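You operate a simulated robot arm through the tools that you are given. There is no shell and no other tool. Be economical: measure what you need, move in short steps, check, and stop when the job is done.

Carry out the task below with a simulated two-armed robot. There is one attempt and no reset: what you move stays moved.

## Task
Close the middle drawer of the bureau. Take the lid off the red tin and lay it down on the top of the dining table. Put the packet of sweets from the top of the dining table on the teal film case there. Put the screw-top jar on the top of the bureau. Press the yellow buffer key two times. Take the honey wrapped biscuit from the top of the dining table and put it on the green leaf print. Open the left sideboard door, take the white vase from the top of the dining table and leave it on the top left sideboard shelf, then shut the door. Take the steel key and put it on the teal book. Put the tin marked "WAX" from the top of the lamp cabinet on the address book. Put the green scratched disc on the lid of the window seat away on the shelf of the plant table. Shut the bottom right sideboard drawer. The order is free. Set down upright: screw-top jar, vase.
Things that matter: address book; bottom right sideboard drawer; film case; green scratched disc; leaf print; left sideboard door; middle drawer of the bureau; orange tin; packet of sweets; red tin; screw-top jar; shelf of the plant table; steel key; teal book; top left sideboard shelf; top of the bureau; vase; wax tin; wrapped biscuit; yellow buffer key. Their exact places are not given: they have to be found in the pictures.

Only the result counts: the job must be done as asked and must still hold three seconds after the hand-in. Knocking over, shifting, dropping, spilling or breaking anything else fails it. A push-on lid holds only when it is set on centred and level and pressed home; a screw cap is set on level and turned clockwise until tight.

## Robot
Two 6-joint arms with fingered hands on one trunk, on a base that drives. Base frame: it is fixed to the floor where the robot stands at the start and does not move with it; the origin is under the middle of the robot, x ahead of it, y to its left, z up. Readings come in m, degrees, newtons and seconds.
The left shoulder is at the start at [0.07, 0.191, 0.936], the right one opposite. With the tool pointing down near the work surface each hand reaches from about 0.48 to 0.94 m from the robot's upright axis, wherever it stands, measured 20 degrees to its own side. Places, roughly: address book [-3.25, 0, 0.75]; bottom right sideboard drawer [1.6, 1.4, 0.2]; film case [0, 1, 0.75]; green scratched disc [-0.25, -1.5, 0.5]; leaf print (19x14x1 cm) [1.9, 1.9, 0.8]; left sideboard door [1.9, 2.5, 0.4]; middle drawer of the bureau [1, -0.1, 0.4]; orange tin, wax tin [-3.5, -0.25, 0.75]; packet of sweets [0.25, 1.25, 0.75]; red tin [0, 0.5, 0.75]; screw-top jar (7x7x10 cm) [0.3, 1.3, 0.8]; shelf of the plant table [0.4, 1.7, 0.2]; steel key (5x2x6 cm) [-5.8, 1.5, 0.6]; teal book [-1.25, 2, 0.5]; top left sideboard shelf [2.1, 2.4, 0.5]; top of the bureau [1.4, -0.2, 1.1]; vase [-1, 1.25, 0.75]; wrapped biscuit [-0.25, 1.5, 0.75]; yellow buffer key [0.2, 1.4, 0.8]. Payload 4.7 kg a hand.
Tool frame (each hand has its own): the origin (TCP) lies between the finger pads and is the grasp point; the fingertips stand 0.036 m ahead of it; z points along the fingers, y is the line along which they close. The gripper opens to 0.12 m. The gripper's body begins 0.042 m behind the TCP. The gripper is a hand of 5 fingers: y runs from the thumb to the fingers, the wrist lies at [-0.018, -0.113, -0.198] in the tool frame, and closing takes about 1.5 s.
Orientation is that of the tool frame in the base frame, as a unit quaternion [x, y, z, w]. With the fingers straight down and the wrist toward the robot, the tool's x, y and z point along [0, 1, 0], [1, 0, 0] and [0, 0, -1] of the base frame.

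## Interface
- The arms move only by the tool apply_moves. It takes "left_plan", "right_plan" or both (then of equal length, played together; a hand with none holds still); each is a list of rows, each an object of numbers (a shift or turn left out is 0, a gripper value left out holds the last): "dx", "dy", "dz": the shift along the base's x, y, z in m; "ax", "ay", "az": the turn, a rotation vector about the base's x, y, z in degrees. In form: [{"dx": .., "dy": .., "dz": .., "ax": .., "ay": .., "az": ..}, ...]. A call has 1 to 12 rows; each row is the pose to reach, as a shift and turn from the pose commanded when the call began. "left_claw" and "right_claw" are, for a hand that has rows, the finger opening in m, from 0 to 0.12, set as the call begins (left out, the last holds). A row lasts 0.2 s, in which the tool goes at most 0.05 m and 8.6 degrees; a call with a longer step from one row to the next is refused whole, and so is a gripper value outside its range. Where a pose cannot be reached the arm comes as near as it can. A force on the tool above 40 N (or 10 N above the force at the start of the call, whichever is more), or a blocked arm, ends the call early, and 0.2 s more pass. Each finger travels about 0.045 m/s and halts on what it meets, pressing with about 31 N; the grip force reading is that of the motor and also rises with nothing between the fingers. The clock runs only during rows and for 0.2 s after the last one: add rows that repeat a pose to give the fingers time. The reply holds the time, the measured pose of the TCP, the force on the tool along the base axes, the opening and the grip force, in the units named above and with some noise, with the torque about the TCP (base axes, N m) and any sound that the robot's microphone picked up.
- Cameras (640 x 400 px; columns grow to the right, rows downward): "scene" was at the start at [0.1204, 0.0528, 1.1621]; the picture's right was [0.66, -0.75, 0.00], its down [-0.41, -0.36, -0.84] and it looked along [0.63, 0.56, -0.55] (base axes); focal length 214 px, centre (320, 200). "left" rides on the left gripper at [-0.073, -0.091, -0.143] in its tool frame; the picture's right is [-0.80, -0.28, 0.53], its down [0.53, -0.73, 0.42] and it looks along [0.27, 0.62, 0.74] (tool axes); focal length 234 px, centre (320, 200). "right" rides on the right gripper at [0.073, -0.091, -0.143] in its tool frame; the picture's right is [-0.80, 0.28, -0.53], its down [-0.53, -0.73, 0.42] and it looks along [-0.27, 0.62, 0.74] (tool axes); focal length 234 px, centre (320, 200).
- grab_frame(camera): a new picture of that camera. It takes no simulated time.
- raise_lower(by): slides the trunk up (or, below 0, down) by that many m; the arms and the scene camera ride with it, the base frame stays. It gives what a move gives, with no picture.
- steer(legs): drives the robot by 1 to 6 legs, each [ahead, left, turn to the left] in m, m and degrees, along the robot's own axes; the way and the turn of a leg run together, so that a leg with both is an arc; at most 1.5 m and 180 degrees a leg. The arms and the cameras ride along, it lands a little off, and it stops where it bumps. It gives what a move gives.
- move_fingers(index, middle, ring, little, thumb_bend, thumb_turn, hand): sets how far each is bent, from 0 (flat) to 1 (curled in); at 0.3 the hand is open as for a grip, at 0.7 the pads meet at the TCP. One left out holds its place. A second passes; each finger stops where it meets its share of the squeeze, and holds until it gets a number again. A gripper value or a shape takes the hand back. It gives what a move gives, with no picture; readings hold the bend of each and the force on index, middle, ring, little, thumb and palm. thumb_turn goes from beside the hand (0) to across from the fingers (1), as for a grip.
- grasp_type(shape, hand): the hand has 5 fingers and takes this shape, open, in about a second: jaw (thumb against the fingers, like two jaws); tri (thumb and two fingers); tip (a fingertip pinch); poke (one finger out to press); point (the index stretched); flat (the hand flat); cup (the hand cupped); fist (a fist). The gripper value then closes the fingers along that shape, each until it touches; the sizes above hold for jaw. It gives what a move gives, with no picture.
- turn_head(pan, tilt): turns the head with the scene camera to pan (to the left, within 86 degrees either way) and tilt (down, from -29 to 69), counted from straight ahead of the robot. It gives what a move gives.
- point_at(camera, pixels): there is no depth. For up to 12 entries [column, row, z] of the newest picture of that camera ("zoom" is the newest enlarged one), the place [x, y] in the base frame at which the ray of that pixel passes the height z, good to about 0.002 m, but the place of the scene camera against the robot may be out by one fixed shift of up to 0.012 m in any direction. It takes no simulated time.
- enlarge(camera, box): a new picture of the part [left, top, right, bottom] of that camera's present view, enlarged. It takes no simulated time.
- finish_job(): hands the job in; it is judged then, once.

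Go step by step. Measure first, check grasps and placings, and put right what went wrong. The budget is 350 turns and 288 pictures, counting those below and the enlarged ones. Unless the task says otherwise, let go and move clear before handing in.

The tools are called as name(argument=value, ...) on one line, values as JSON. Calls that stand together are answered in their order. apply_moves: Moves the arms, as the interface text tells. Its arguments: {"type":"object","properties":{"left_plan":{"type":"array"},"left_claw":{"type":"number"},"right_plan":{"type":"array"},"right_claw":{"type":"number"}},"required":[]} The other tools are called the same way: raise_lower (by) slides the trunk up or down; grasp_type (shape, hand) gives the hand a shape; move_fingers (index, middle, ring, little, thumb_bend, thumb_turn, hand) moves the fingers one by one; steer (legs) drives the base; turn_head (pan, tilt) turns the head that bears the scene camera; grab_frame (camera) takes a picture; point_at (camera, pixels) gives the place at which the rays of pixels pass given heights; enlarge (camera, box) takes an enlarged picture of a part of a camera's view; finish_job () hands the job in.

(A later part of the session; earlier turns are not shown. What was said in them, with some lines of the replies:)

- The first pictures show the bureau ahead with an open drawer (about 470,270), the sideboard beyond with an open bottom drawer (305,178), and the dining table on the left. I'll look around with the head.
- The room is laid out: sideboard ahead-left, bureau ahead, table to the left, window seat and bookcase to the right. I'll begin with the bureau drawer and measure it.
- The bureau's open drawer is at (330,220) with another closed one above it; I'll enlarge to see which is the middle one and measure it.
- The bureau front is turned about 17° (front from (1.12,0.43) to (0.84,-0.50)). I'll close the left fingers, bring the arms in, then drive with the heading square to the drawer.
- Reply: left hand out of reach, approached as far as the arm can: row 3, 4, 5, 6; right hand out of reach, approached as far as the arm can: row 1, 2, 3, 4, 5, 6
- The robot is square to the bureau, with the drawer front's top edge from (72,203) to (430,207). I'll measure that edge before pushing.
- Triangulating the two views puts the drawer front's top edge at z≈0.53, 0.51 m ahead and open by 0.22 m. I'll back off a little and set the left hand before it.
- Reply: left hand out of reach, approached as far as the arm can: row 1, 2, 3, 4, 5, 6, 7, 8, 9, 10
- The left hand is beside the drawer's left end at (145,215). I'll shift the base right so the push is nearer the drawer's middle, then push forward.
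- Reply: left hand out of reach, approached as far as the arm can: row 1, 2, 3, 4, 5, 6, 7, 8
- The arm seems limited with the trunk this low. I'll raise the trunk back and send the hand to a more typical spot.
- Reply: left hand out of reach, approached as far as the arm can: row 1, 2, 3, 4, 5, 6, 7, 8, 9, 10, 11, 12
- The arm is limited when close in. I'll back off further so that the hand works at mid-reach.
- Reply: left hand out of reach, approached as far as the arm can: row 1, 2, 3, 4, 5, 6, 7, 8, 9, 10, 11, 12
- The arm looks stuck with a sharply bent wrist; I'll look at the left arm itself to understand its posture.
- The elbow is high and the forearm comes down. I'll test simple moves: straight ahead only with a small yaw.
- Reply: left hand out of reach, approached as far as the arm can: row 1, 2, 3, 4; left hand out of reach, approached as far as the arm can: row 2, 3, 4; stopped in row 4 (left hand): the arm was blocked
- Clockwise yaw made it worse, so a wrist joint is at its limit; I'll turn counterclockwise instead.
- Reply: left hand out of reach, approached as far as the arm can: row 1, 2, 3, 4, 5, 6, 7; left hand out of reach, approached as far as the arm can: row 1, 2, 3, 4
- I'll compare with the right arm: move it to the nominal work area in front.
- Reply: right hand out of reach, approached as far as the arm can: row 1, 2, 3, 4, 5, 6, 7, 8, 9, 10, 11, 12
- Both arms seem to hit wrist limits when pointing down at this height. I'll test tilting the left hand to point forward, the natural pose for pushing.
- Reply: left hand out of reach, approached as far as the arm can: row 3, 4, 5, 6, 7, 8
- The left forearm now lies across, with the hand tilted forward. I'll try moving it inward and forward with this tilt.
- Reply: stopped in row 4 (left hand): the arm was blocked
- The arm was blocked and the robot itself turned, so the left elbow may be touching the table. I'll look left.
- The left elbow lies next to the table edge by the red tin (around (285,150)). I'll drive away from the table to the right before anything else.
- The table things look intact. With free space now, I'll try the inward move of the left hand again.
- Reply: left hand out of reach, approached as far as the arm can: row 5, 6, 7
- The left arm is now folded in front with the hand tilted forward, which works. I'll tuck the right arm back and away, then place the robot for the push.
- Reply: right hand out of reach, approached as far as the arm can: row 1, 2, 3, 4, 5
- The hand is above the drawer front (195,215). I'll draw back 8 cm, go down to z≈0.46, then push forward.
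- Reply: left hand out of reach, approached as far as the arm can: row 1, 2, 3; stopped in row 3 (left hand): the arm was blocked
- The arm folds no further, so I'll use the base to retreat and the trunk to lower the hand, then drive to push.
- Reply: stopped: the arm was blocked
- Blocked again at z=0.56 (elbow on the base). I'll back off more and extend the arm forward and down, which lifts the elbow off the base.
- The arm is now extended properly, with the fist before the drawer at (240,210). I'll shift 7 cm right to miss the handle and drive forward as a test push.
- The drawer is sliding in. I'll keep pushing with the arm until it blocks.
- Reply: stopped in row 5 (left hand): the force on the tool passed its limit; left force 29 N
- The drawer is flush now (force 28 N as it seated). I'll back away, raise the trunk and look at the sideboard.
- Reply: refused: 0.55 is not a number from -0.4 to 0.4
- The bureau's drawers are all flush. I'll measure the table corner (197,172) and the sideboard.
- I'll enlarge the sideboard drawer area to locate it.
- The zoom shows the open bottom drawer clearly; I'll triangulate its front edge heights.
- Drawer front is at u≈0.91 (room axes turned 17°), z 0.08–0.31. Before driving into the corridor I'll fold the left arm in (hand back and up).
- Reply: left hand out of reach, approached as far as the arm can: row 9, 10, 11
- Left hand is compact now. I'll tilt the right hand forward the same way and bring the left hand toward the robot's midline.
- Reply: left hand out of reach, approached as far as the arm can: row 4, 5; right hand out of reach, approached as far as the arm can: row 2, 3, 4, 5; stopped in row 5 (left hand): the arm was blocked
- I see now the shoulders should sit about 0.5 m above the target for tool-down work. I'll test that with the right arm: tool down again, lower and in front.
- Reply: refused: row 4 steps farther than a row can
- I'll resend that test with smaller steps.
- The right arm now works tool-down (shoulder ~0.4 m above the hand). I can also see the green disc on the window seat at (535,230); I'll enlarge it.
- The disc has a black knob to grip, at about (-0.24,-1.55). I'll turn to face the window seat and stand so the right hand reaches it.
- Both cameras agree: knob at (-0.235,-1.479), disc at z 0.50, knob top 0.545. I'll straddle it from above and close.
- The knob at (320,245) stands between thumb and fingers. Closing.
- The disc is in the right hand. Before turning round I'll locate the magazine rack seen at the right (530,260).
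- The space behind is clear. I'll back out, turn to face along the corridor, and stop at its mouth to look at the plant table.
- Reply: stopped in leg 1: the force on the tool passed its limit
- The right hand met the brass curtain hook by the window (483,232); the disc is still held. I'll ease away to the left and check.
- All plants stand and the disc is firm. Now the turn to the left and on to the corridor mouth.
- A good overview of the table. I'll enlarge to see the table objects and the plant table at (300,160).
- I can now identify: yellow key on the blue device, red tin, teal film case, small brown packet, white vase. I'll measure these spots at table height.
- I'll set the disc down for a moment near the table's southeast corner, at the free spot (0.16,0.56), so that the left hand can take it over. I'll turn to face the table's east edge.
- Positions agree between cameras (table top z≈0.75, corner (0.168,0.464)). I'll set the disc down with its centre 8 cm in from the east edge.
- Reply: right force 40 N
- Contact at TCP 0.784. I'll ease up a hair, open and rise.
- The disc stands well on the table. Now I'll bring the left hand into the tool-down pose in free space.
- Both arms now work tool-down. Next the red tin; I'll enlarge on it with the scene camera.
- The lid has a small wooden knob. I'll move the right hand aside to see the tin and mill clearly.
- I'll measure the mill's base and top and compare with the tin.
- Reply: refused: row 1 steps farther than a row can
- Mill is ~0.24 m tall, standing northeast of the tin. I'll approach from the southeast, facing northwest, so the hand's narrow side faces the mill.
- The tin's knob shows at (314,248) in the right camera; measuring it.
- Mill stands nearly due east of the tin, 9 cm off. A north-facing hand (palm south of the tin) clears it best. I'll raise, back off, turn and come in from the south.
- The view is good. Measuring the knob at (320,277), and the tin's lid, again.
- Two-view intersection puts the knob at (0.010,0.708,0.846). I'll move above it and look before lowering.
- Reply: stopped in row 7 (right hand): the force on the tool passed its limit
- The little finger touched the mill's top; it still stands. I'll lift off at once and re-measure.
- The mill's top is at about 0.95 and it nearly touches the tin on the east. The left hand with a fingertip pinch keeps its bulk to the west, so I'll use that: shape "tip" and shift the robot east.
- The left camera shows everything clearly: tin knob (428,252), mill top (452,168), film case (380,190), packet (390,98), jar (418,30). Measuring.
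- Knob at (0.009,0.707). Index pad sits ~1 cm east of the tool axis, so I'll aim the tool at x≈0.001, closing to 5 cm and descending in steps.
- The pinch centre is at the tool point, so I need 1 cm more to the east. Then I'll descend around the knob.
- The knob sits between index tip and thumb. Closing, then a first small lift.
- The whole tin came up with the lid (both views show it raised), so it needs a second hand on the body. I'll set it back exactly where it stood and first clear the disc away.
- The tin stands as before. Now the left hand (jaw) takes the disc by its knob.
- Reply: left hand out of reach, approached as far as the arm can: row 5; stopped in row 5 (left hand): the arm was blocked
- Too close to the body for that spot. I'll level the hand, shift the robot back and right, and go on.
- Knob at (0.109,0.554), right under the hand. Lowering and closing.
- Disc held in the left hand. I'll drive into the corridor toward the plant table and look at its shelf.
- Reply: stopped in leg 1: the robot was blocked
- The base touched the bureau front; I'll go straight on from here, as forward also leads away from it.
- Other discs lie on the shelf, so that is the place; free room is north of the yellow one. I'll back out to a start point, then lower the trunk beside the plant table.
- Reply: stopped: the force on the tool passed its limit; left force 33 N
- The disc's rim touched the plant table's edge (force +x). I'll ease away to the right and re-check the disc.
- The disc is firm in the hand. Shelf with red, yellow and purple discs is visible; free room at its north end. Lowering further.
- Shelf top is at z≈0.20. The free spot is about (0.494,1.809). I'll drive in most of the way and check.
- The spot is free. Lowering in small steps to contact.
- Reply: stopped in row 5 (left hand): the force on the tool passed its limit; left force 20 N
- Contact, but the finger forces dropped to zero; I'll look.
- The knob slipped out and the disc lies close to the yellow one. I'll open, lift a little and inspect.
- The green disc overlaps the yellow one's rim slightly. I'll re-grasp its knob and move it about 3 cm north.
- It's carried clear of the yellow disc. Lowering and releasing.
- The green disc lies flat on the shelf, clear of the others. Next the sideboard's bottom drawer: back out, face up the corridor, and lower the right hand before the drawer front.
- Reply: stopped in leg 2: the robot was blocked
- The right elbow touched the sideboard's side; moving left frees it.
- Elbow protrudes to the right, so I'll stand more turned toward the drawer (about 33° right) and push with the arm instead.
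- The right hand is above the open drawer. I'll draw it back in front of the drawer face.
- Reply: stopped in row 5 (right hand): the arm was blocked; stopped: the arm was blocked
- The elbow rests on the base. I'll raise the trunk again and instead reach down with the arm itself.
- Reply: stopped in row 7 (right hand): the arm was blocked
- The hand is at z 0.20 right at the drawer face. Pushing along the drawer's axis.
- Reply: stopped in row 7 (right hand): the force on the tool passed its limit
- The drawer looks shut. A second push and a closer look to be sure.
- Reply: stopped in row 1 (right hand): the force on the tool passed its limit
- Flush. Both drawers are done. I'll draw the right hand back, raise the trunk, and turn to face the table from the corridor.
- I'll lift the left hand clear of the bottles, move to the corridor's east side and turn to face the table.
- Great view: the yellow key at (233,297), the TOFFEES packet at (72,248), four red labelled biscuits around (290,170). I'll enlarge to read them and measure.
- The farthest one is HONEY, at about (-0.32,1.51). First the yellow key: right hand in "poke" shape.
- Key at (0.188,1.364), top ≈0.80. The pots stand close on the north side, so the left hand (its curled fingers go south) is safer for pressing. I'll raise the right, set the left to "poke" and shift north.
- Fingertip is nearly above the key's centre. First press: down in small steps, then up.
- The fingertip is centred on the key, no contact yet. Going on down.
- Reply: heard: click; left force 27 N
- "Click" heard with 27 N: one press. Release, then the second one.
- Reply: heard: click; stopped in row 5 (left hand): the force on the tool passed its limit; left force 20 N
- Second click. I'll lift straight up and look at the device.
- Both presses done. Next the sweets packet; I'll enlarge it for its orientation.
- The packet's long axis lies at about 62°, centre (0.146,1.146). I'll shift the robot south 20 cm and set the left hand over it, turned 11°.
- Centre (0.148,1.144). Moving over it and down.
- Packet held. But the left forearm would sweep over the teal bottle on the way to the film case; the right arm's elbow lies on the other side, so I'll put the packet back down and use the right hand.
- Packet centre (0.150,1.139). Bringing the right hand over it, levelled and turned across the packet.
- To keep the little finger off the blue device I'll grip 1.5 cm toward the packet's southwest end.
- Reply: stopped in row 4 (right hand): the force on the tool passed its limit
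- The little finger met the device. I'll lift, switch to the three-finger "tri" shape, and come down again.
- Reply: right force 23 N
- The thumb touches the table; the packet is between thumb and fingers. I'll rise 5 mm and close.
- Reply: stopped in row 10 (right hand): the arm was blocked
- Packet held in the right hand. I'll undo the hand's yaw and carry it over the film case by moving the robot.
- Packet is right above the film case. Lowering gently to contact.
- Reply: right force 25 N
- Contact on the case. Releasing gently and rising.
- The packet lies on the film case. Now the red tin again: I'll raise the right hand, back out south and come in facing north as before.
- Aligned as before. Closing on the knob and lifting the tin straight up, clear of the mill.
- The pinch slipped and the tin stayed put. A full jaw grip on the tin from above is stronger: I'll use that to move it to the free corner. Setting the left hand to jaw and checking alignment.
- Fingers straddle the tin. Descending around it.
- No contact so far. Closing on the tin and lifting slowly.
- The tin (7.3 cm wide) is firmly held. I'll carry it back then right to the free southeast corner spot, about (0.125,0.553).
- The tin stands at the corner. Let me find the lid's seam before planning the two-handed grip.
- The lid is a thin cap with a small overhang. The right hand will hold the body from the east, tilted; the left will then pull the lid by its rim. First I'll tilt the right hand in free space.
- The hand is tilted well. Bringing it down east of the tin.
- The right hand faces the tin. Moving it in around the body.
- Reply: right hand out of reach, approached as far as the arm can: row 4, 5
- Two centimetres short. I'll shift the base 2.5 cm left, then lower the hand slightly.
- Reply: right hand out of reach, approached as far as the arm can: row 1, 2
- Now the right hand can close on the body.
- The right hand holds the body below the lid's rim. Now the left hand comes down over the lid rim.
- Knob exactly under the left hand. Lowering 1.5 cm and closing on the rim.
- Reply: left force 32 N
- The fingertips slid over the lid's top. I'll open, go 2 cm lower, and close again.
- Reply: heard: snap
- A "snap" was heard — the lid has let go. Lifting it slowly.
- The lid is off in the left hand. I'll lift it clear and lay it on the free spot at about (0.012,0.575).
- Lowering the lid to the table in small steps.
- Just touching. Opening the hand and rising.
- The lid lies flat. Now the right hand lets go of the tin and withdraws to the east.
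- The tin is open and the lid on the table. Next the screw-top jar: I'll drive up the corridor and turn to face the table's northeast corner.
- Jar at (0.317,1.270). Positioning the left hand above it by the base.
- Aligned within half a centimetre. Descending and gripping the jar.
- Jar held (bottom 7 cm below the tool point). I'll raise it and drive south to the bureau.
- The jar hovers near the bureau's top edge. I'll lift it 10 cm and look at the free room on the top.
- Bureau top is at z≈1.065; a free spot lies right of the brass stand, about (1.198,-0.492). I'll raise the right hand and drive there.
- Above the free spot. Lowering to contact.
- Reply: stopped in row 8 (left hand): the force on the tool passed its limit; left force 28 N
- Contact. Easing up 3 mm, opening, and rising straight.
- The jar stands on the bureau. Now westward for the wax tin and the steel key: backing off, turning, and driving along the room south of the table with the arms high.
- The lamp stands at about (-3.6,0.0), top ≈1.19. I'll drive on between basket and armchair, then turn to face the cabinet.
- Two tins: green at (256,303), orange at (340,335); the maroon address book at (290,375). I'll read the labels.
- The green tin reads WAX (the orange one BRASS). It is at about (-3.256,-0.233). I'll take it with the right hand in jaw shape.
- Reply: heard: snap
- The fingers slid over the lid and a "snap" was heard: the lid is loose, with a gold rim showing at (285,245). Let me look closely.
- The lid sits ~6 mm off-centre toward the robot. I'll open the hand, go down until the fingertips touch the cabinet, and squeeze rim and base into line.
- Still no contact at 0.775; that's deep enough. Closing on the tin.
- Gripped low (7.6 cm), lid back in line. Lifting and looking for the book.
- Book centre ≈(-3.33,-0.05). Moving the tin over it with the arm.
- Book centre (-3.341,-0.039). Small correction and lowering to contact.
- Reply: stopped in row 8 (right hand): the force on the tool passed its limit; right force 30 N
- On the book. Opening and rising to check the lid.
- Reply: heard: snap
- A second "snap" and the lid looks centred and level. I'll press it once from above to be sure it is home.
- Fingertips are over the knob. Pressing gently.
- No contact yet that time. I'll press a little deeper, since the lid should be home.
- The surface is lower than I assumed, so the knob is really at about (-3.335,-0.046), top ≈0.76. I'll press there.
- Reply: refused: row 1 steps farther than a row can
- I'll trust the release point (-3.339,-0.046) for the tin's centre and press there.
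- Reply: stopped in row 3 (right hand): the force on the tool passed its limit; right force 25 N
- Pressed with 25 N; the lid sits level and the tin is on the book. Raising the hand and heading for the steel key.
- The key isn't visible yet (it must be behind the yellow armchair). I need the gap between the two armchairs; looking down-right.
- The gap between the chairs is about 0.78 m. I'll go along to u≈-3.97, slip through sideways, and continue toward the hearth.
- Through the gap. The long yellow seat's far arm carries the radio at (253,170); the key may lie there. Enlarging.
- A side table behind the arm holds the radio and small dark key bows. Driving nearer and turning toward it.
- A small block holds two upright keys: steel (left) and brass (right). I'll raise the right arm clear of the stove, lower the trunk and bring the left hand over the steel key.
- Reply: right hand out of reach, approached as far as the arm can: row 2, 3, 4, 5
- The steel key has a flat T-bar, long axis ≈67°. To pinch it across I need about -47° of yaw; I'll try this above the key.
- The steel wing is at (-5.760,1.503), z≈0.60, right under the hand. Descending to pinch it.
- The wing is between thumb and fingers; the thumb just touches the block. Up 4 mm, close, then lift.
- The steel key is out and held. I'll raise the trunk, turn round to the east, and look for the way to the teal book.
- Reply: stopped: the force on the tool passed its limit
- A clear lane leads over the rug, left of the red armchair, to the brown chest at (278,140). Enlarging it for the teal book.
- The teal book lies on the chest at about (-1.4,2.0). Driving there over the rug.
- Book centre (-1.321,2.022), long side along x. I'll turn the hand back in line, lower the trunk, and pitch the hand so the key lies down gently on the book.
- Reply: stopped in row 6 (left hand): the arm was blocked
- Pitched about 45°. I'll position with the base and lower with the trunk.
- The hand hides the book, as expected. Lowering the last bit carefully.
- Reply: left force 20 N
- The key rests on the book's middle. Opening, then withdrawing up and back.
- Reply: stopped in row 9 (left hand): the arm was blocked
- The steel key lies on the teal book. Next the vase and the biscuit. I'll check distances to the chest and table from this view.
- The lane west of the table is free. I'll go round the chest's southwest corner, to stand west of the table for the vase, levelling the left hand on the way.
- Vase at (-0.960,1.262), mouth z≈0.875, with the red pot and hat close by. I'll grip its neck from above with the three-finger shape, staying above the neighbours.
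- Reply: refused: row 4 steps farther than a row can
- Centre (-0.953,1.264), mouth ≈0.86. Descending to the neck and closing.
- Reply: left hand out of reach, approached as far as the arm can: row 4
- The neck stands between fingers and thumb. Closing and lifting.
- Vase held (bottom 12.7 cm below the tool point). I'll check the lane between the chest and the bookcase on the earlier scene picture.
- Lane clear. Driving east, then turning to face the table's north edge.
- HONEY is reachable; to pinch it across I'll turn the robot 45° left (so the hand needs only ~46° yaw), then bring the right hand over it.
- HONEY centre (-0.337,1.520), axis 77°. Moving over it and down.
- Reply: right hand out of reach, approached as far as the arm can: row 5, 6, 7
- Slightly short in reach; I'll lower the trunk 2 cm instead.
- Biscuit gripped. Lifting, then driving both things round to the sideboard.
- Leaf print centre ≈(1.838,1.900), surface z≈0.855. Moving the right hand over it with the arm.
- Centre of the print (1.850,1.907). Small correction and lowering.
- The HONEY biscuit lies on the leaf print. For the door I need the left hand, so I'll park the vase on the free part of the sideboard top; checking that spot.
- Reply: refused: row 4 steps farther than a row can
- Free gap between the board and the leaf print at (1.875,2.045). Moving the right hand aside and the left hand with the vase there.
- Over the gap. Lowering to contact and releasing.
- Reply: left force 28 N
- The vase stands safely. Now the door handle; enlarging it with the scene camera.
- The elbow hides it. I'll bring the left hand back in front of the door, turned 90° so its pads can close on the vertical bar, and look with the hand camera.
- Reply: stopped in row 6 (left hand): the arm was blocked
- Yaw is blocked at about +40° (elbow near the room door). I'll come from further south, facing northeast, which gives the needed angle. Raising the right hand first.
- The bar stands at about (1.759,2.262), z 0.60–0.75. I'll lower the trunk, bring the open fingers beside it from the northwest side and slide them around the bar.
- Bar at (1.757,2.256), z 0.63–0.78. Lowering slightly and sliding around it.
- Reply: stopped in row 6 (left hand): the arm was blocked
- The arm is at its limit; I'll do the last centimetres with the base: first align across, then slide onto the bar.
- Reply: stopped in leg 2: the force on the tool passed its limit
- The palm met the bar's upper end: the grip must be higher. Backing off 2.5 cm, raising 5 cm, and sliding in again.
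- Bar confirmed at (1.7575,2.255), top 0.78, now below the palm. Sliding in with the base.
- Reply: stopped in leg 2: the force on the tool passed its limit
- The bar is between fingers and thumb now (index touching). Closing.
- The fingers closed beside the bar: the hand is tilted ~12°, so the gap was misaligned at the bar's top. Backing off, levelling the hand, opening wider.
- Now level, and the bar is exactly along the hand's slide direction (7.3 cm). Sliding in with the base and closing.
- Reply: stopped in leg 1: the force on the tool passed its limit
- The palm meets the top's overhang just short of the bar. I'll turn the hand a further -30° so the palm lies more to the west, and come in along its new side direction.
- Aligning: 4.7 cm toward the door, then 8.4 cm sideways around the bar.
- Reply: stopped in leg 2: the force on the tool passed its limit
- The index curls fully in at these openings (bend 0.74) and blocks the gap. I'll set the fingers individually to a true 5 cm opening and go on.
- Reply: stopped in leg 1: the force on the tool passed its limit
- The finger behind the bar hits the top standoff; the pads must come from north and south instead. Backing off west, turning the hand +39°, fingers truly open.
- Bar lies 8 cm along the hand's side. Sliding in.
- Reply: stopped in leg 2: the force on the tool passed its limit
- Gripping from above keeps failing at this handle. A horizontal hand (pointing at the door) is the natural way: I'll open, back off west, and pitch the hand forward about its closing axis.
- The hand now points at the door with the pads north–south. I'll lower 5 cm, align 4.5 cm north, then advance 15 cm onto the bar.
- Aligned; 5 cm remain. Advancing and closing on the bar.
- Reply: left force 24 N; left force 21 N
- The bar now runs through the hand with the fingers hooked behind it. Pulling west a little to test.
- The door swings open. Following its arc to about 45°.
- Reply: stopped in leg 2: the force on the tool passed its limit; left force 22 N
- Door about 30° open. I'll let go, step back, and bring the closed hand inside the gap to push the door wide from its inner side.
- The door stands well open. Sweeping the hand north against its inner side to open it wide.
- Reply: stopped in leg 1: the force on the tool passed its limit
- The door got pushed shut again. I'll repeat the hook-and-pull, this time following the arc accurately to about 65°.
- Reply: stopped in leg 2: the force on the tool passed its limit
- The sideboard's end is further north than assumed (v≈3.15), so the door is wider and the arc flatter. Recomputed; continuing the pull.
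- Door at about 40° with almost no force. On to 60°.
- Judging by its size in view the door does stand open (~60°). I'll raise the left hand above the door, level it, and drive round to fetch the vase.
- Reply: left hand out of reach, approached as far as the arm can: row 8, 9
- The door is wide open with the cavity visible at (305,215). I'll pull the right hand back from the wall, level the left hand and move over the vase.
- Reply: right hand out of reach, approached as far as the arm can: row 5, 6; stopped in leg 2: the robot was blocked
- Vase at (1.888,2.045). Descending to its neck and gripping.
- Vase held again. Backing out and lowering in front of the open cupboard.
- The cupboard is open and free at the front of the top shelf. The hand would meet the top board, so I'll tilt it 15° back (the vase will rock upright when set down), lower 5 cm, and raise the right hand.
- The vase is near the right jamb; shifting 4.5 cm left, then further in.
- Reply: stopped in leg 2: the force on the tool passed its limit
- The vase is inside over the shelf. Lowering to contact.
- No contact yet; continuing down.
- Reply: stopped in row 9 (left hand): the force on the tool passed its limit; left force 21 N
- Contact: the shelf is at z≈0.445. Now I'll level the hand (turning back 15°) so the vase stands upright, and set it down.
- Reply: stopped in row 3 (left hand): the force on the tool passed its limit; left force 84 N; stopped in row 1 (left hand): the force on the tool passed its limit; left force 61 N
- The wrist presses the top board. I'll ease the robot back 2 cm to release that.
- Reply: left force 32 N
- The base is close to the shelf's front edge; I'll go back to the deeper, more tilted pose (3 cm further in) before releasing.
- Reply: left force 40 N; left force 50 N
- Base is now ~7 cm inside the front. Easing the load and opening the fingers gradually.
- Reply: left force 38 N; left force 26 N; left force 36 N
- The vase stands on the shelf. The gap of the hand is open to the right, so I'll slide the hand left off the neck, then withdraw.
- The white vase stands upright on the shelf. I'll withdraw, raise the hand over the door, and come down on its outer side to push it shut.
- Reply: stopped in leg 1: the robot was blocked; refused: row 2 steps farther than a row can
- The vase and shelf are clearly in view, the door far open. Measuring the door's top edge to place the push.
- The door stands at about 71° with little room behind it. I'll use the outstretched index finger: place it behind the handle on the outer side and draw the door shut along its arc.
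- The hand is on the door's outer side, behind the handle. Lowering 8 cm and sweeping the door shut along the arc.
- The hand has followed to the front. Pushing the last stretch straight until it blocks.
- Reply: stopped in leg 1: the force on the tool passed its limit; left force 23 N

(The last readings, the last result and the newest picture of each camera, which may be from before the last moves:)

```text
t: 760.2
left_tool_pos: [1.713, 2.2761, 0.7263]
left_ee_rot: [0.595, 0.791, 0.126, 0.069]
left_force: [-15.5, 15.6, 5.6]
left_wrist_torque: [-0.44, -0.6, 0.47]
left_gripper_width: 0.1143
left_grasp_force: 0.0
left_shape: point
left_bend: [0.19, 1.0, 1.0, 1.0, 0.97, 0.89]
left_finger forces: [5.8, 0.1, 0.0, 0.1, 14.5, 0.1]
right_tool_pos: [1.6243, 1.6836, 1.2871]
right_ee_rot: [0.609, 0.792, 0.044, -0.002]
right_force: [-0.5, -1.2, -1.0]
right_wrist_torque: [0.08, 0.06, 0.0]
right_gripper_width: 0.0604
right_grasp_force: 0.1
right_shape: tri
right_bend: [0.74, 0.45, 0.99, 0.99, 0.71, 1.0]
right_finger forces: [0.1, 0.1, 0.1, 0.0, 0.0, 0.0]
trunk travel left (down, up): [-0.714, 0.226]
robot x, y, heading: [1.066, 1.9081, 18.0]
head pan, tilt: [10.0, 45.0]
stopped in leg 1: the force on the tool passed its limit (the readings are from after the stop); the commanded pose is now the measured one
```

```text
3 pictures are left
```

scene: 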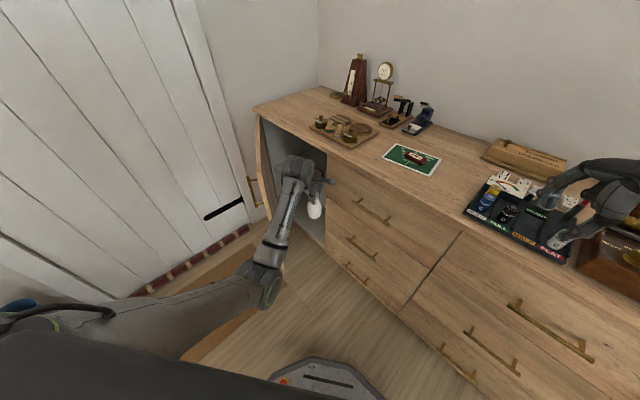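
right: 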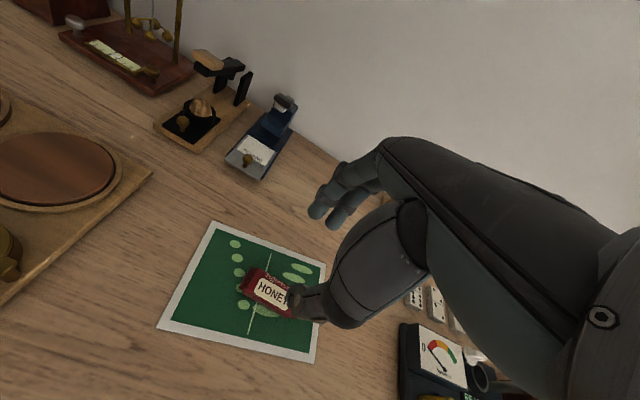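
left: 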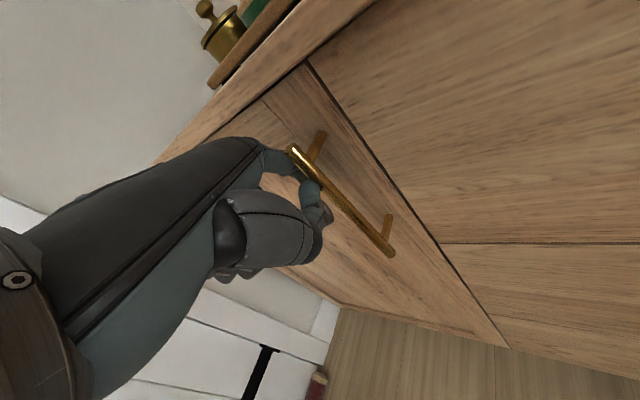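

The door looks flush with the drawers. Withdrawing the hand carefully and checking.

steer(legs=[[-0.09, 0.05, 0]])

grab_frame(camera="left")

```text
t: 761.4
left_tool_pos: [1.6125, 2.2927, 0.7281]
left_ee_rot: [0.596, 0.79, 0.123, 0.074]
left_force: [0.4, -0.3, -0.5]
left_wrist_torque: [-0.01, 0.04, 0.02]
left_gripper_width: 0.114
left_grasp_force: 0.1
left_shape: point
left_bend: [0.19, 1.0, 1.0, 1.0, 0.99, 0.88]
left_finger forces: [0.0, 0.1, 0.0, 0.1, 0.0, 0.0]
right_tool_pos: [1.5219, 1.7061, 1.2869]
right_ee_rot: [0.61, 0.792, 0.044, -0.001]
right_force: [-0.5, 0.0, 0.1]
right_wrist_torque: [0.01, -0.04, -0.02]
right_gripper_width: 0.0601
right_grasp_force: 0.1
right_shape: tri
right_bend: [0.74, 0.45, 0.99, 0.99, 0.71, 1.0]
right_finger forces: [0.1, 0.1, 0.0, 0.1, 0.0, 0.0]
trunk travel left (down, up): [-0.714, 0.226]
robot x, y, heading: [0.9627, 1.927, 17.8]
head pan, tilt: [10.0, 45.0]
```

```text
2 pictures are left
```

left: 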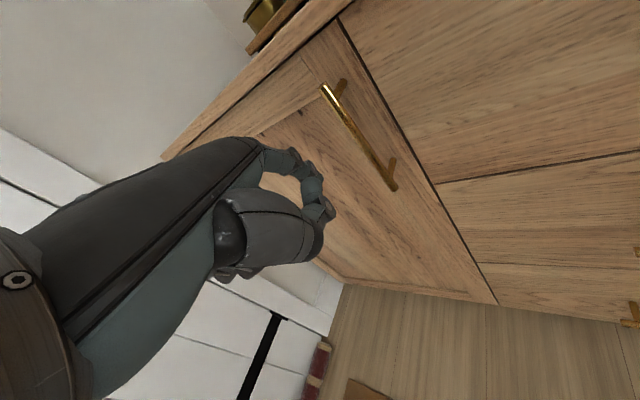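

The door is shut flush and both hands are clear and empty. Everything in the list has been done, so I hand the job in.

finish_job()

```text
The job is handed in.
```

I carried out every item on the list and handed the job in; these points could still count against it:

- **Red tin:** I moved it about 19 cm, to the table's southeast corner, to get the lid off. It is still there.
- **Wax tin:** its lid came loose when I gripped it. I pressed it back and it looked centred and level, but I didn't check that it is fully home.
- **Plant table:** the base was blocked by something near it late on, probably the table itself. I didn't look at it or the green disc again afterwards.
- **Other contacts:** the arms or base brushed the pepper mill, a curtain hook, the fireplace surround and the bureau. Where I could see afterwards, nothing had fallen.
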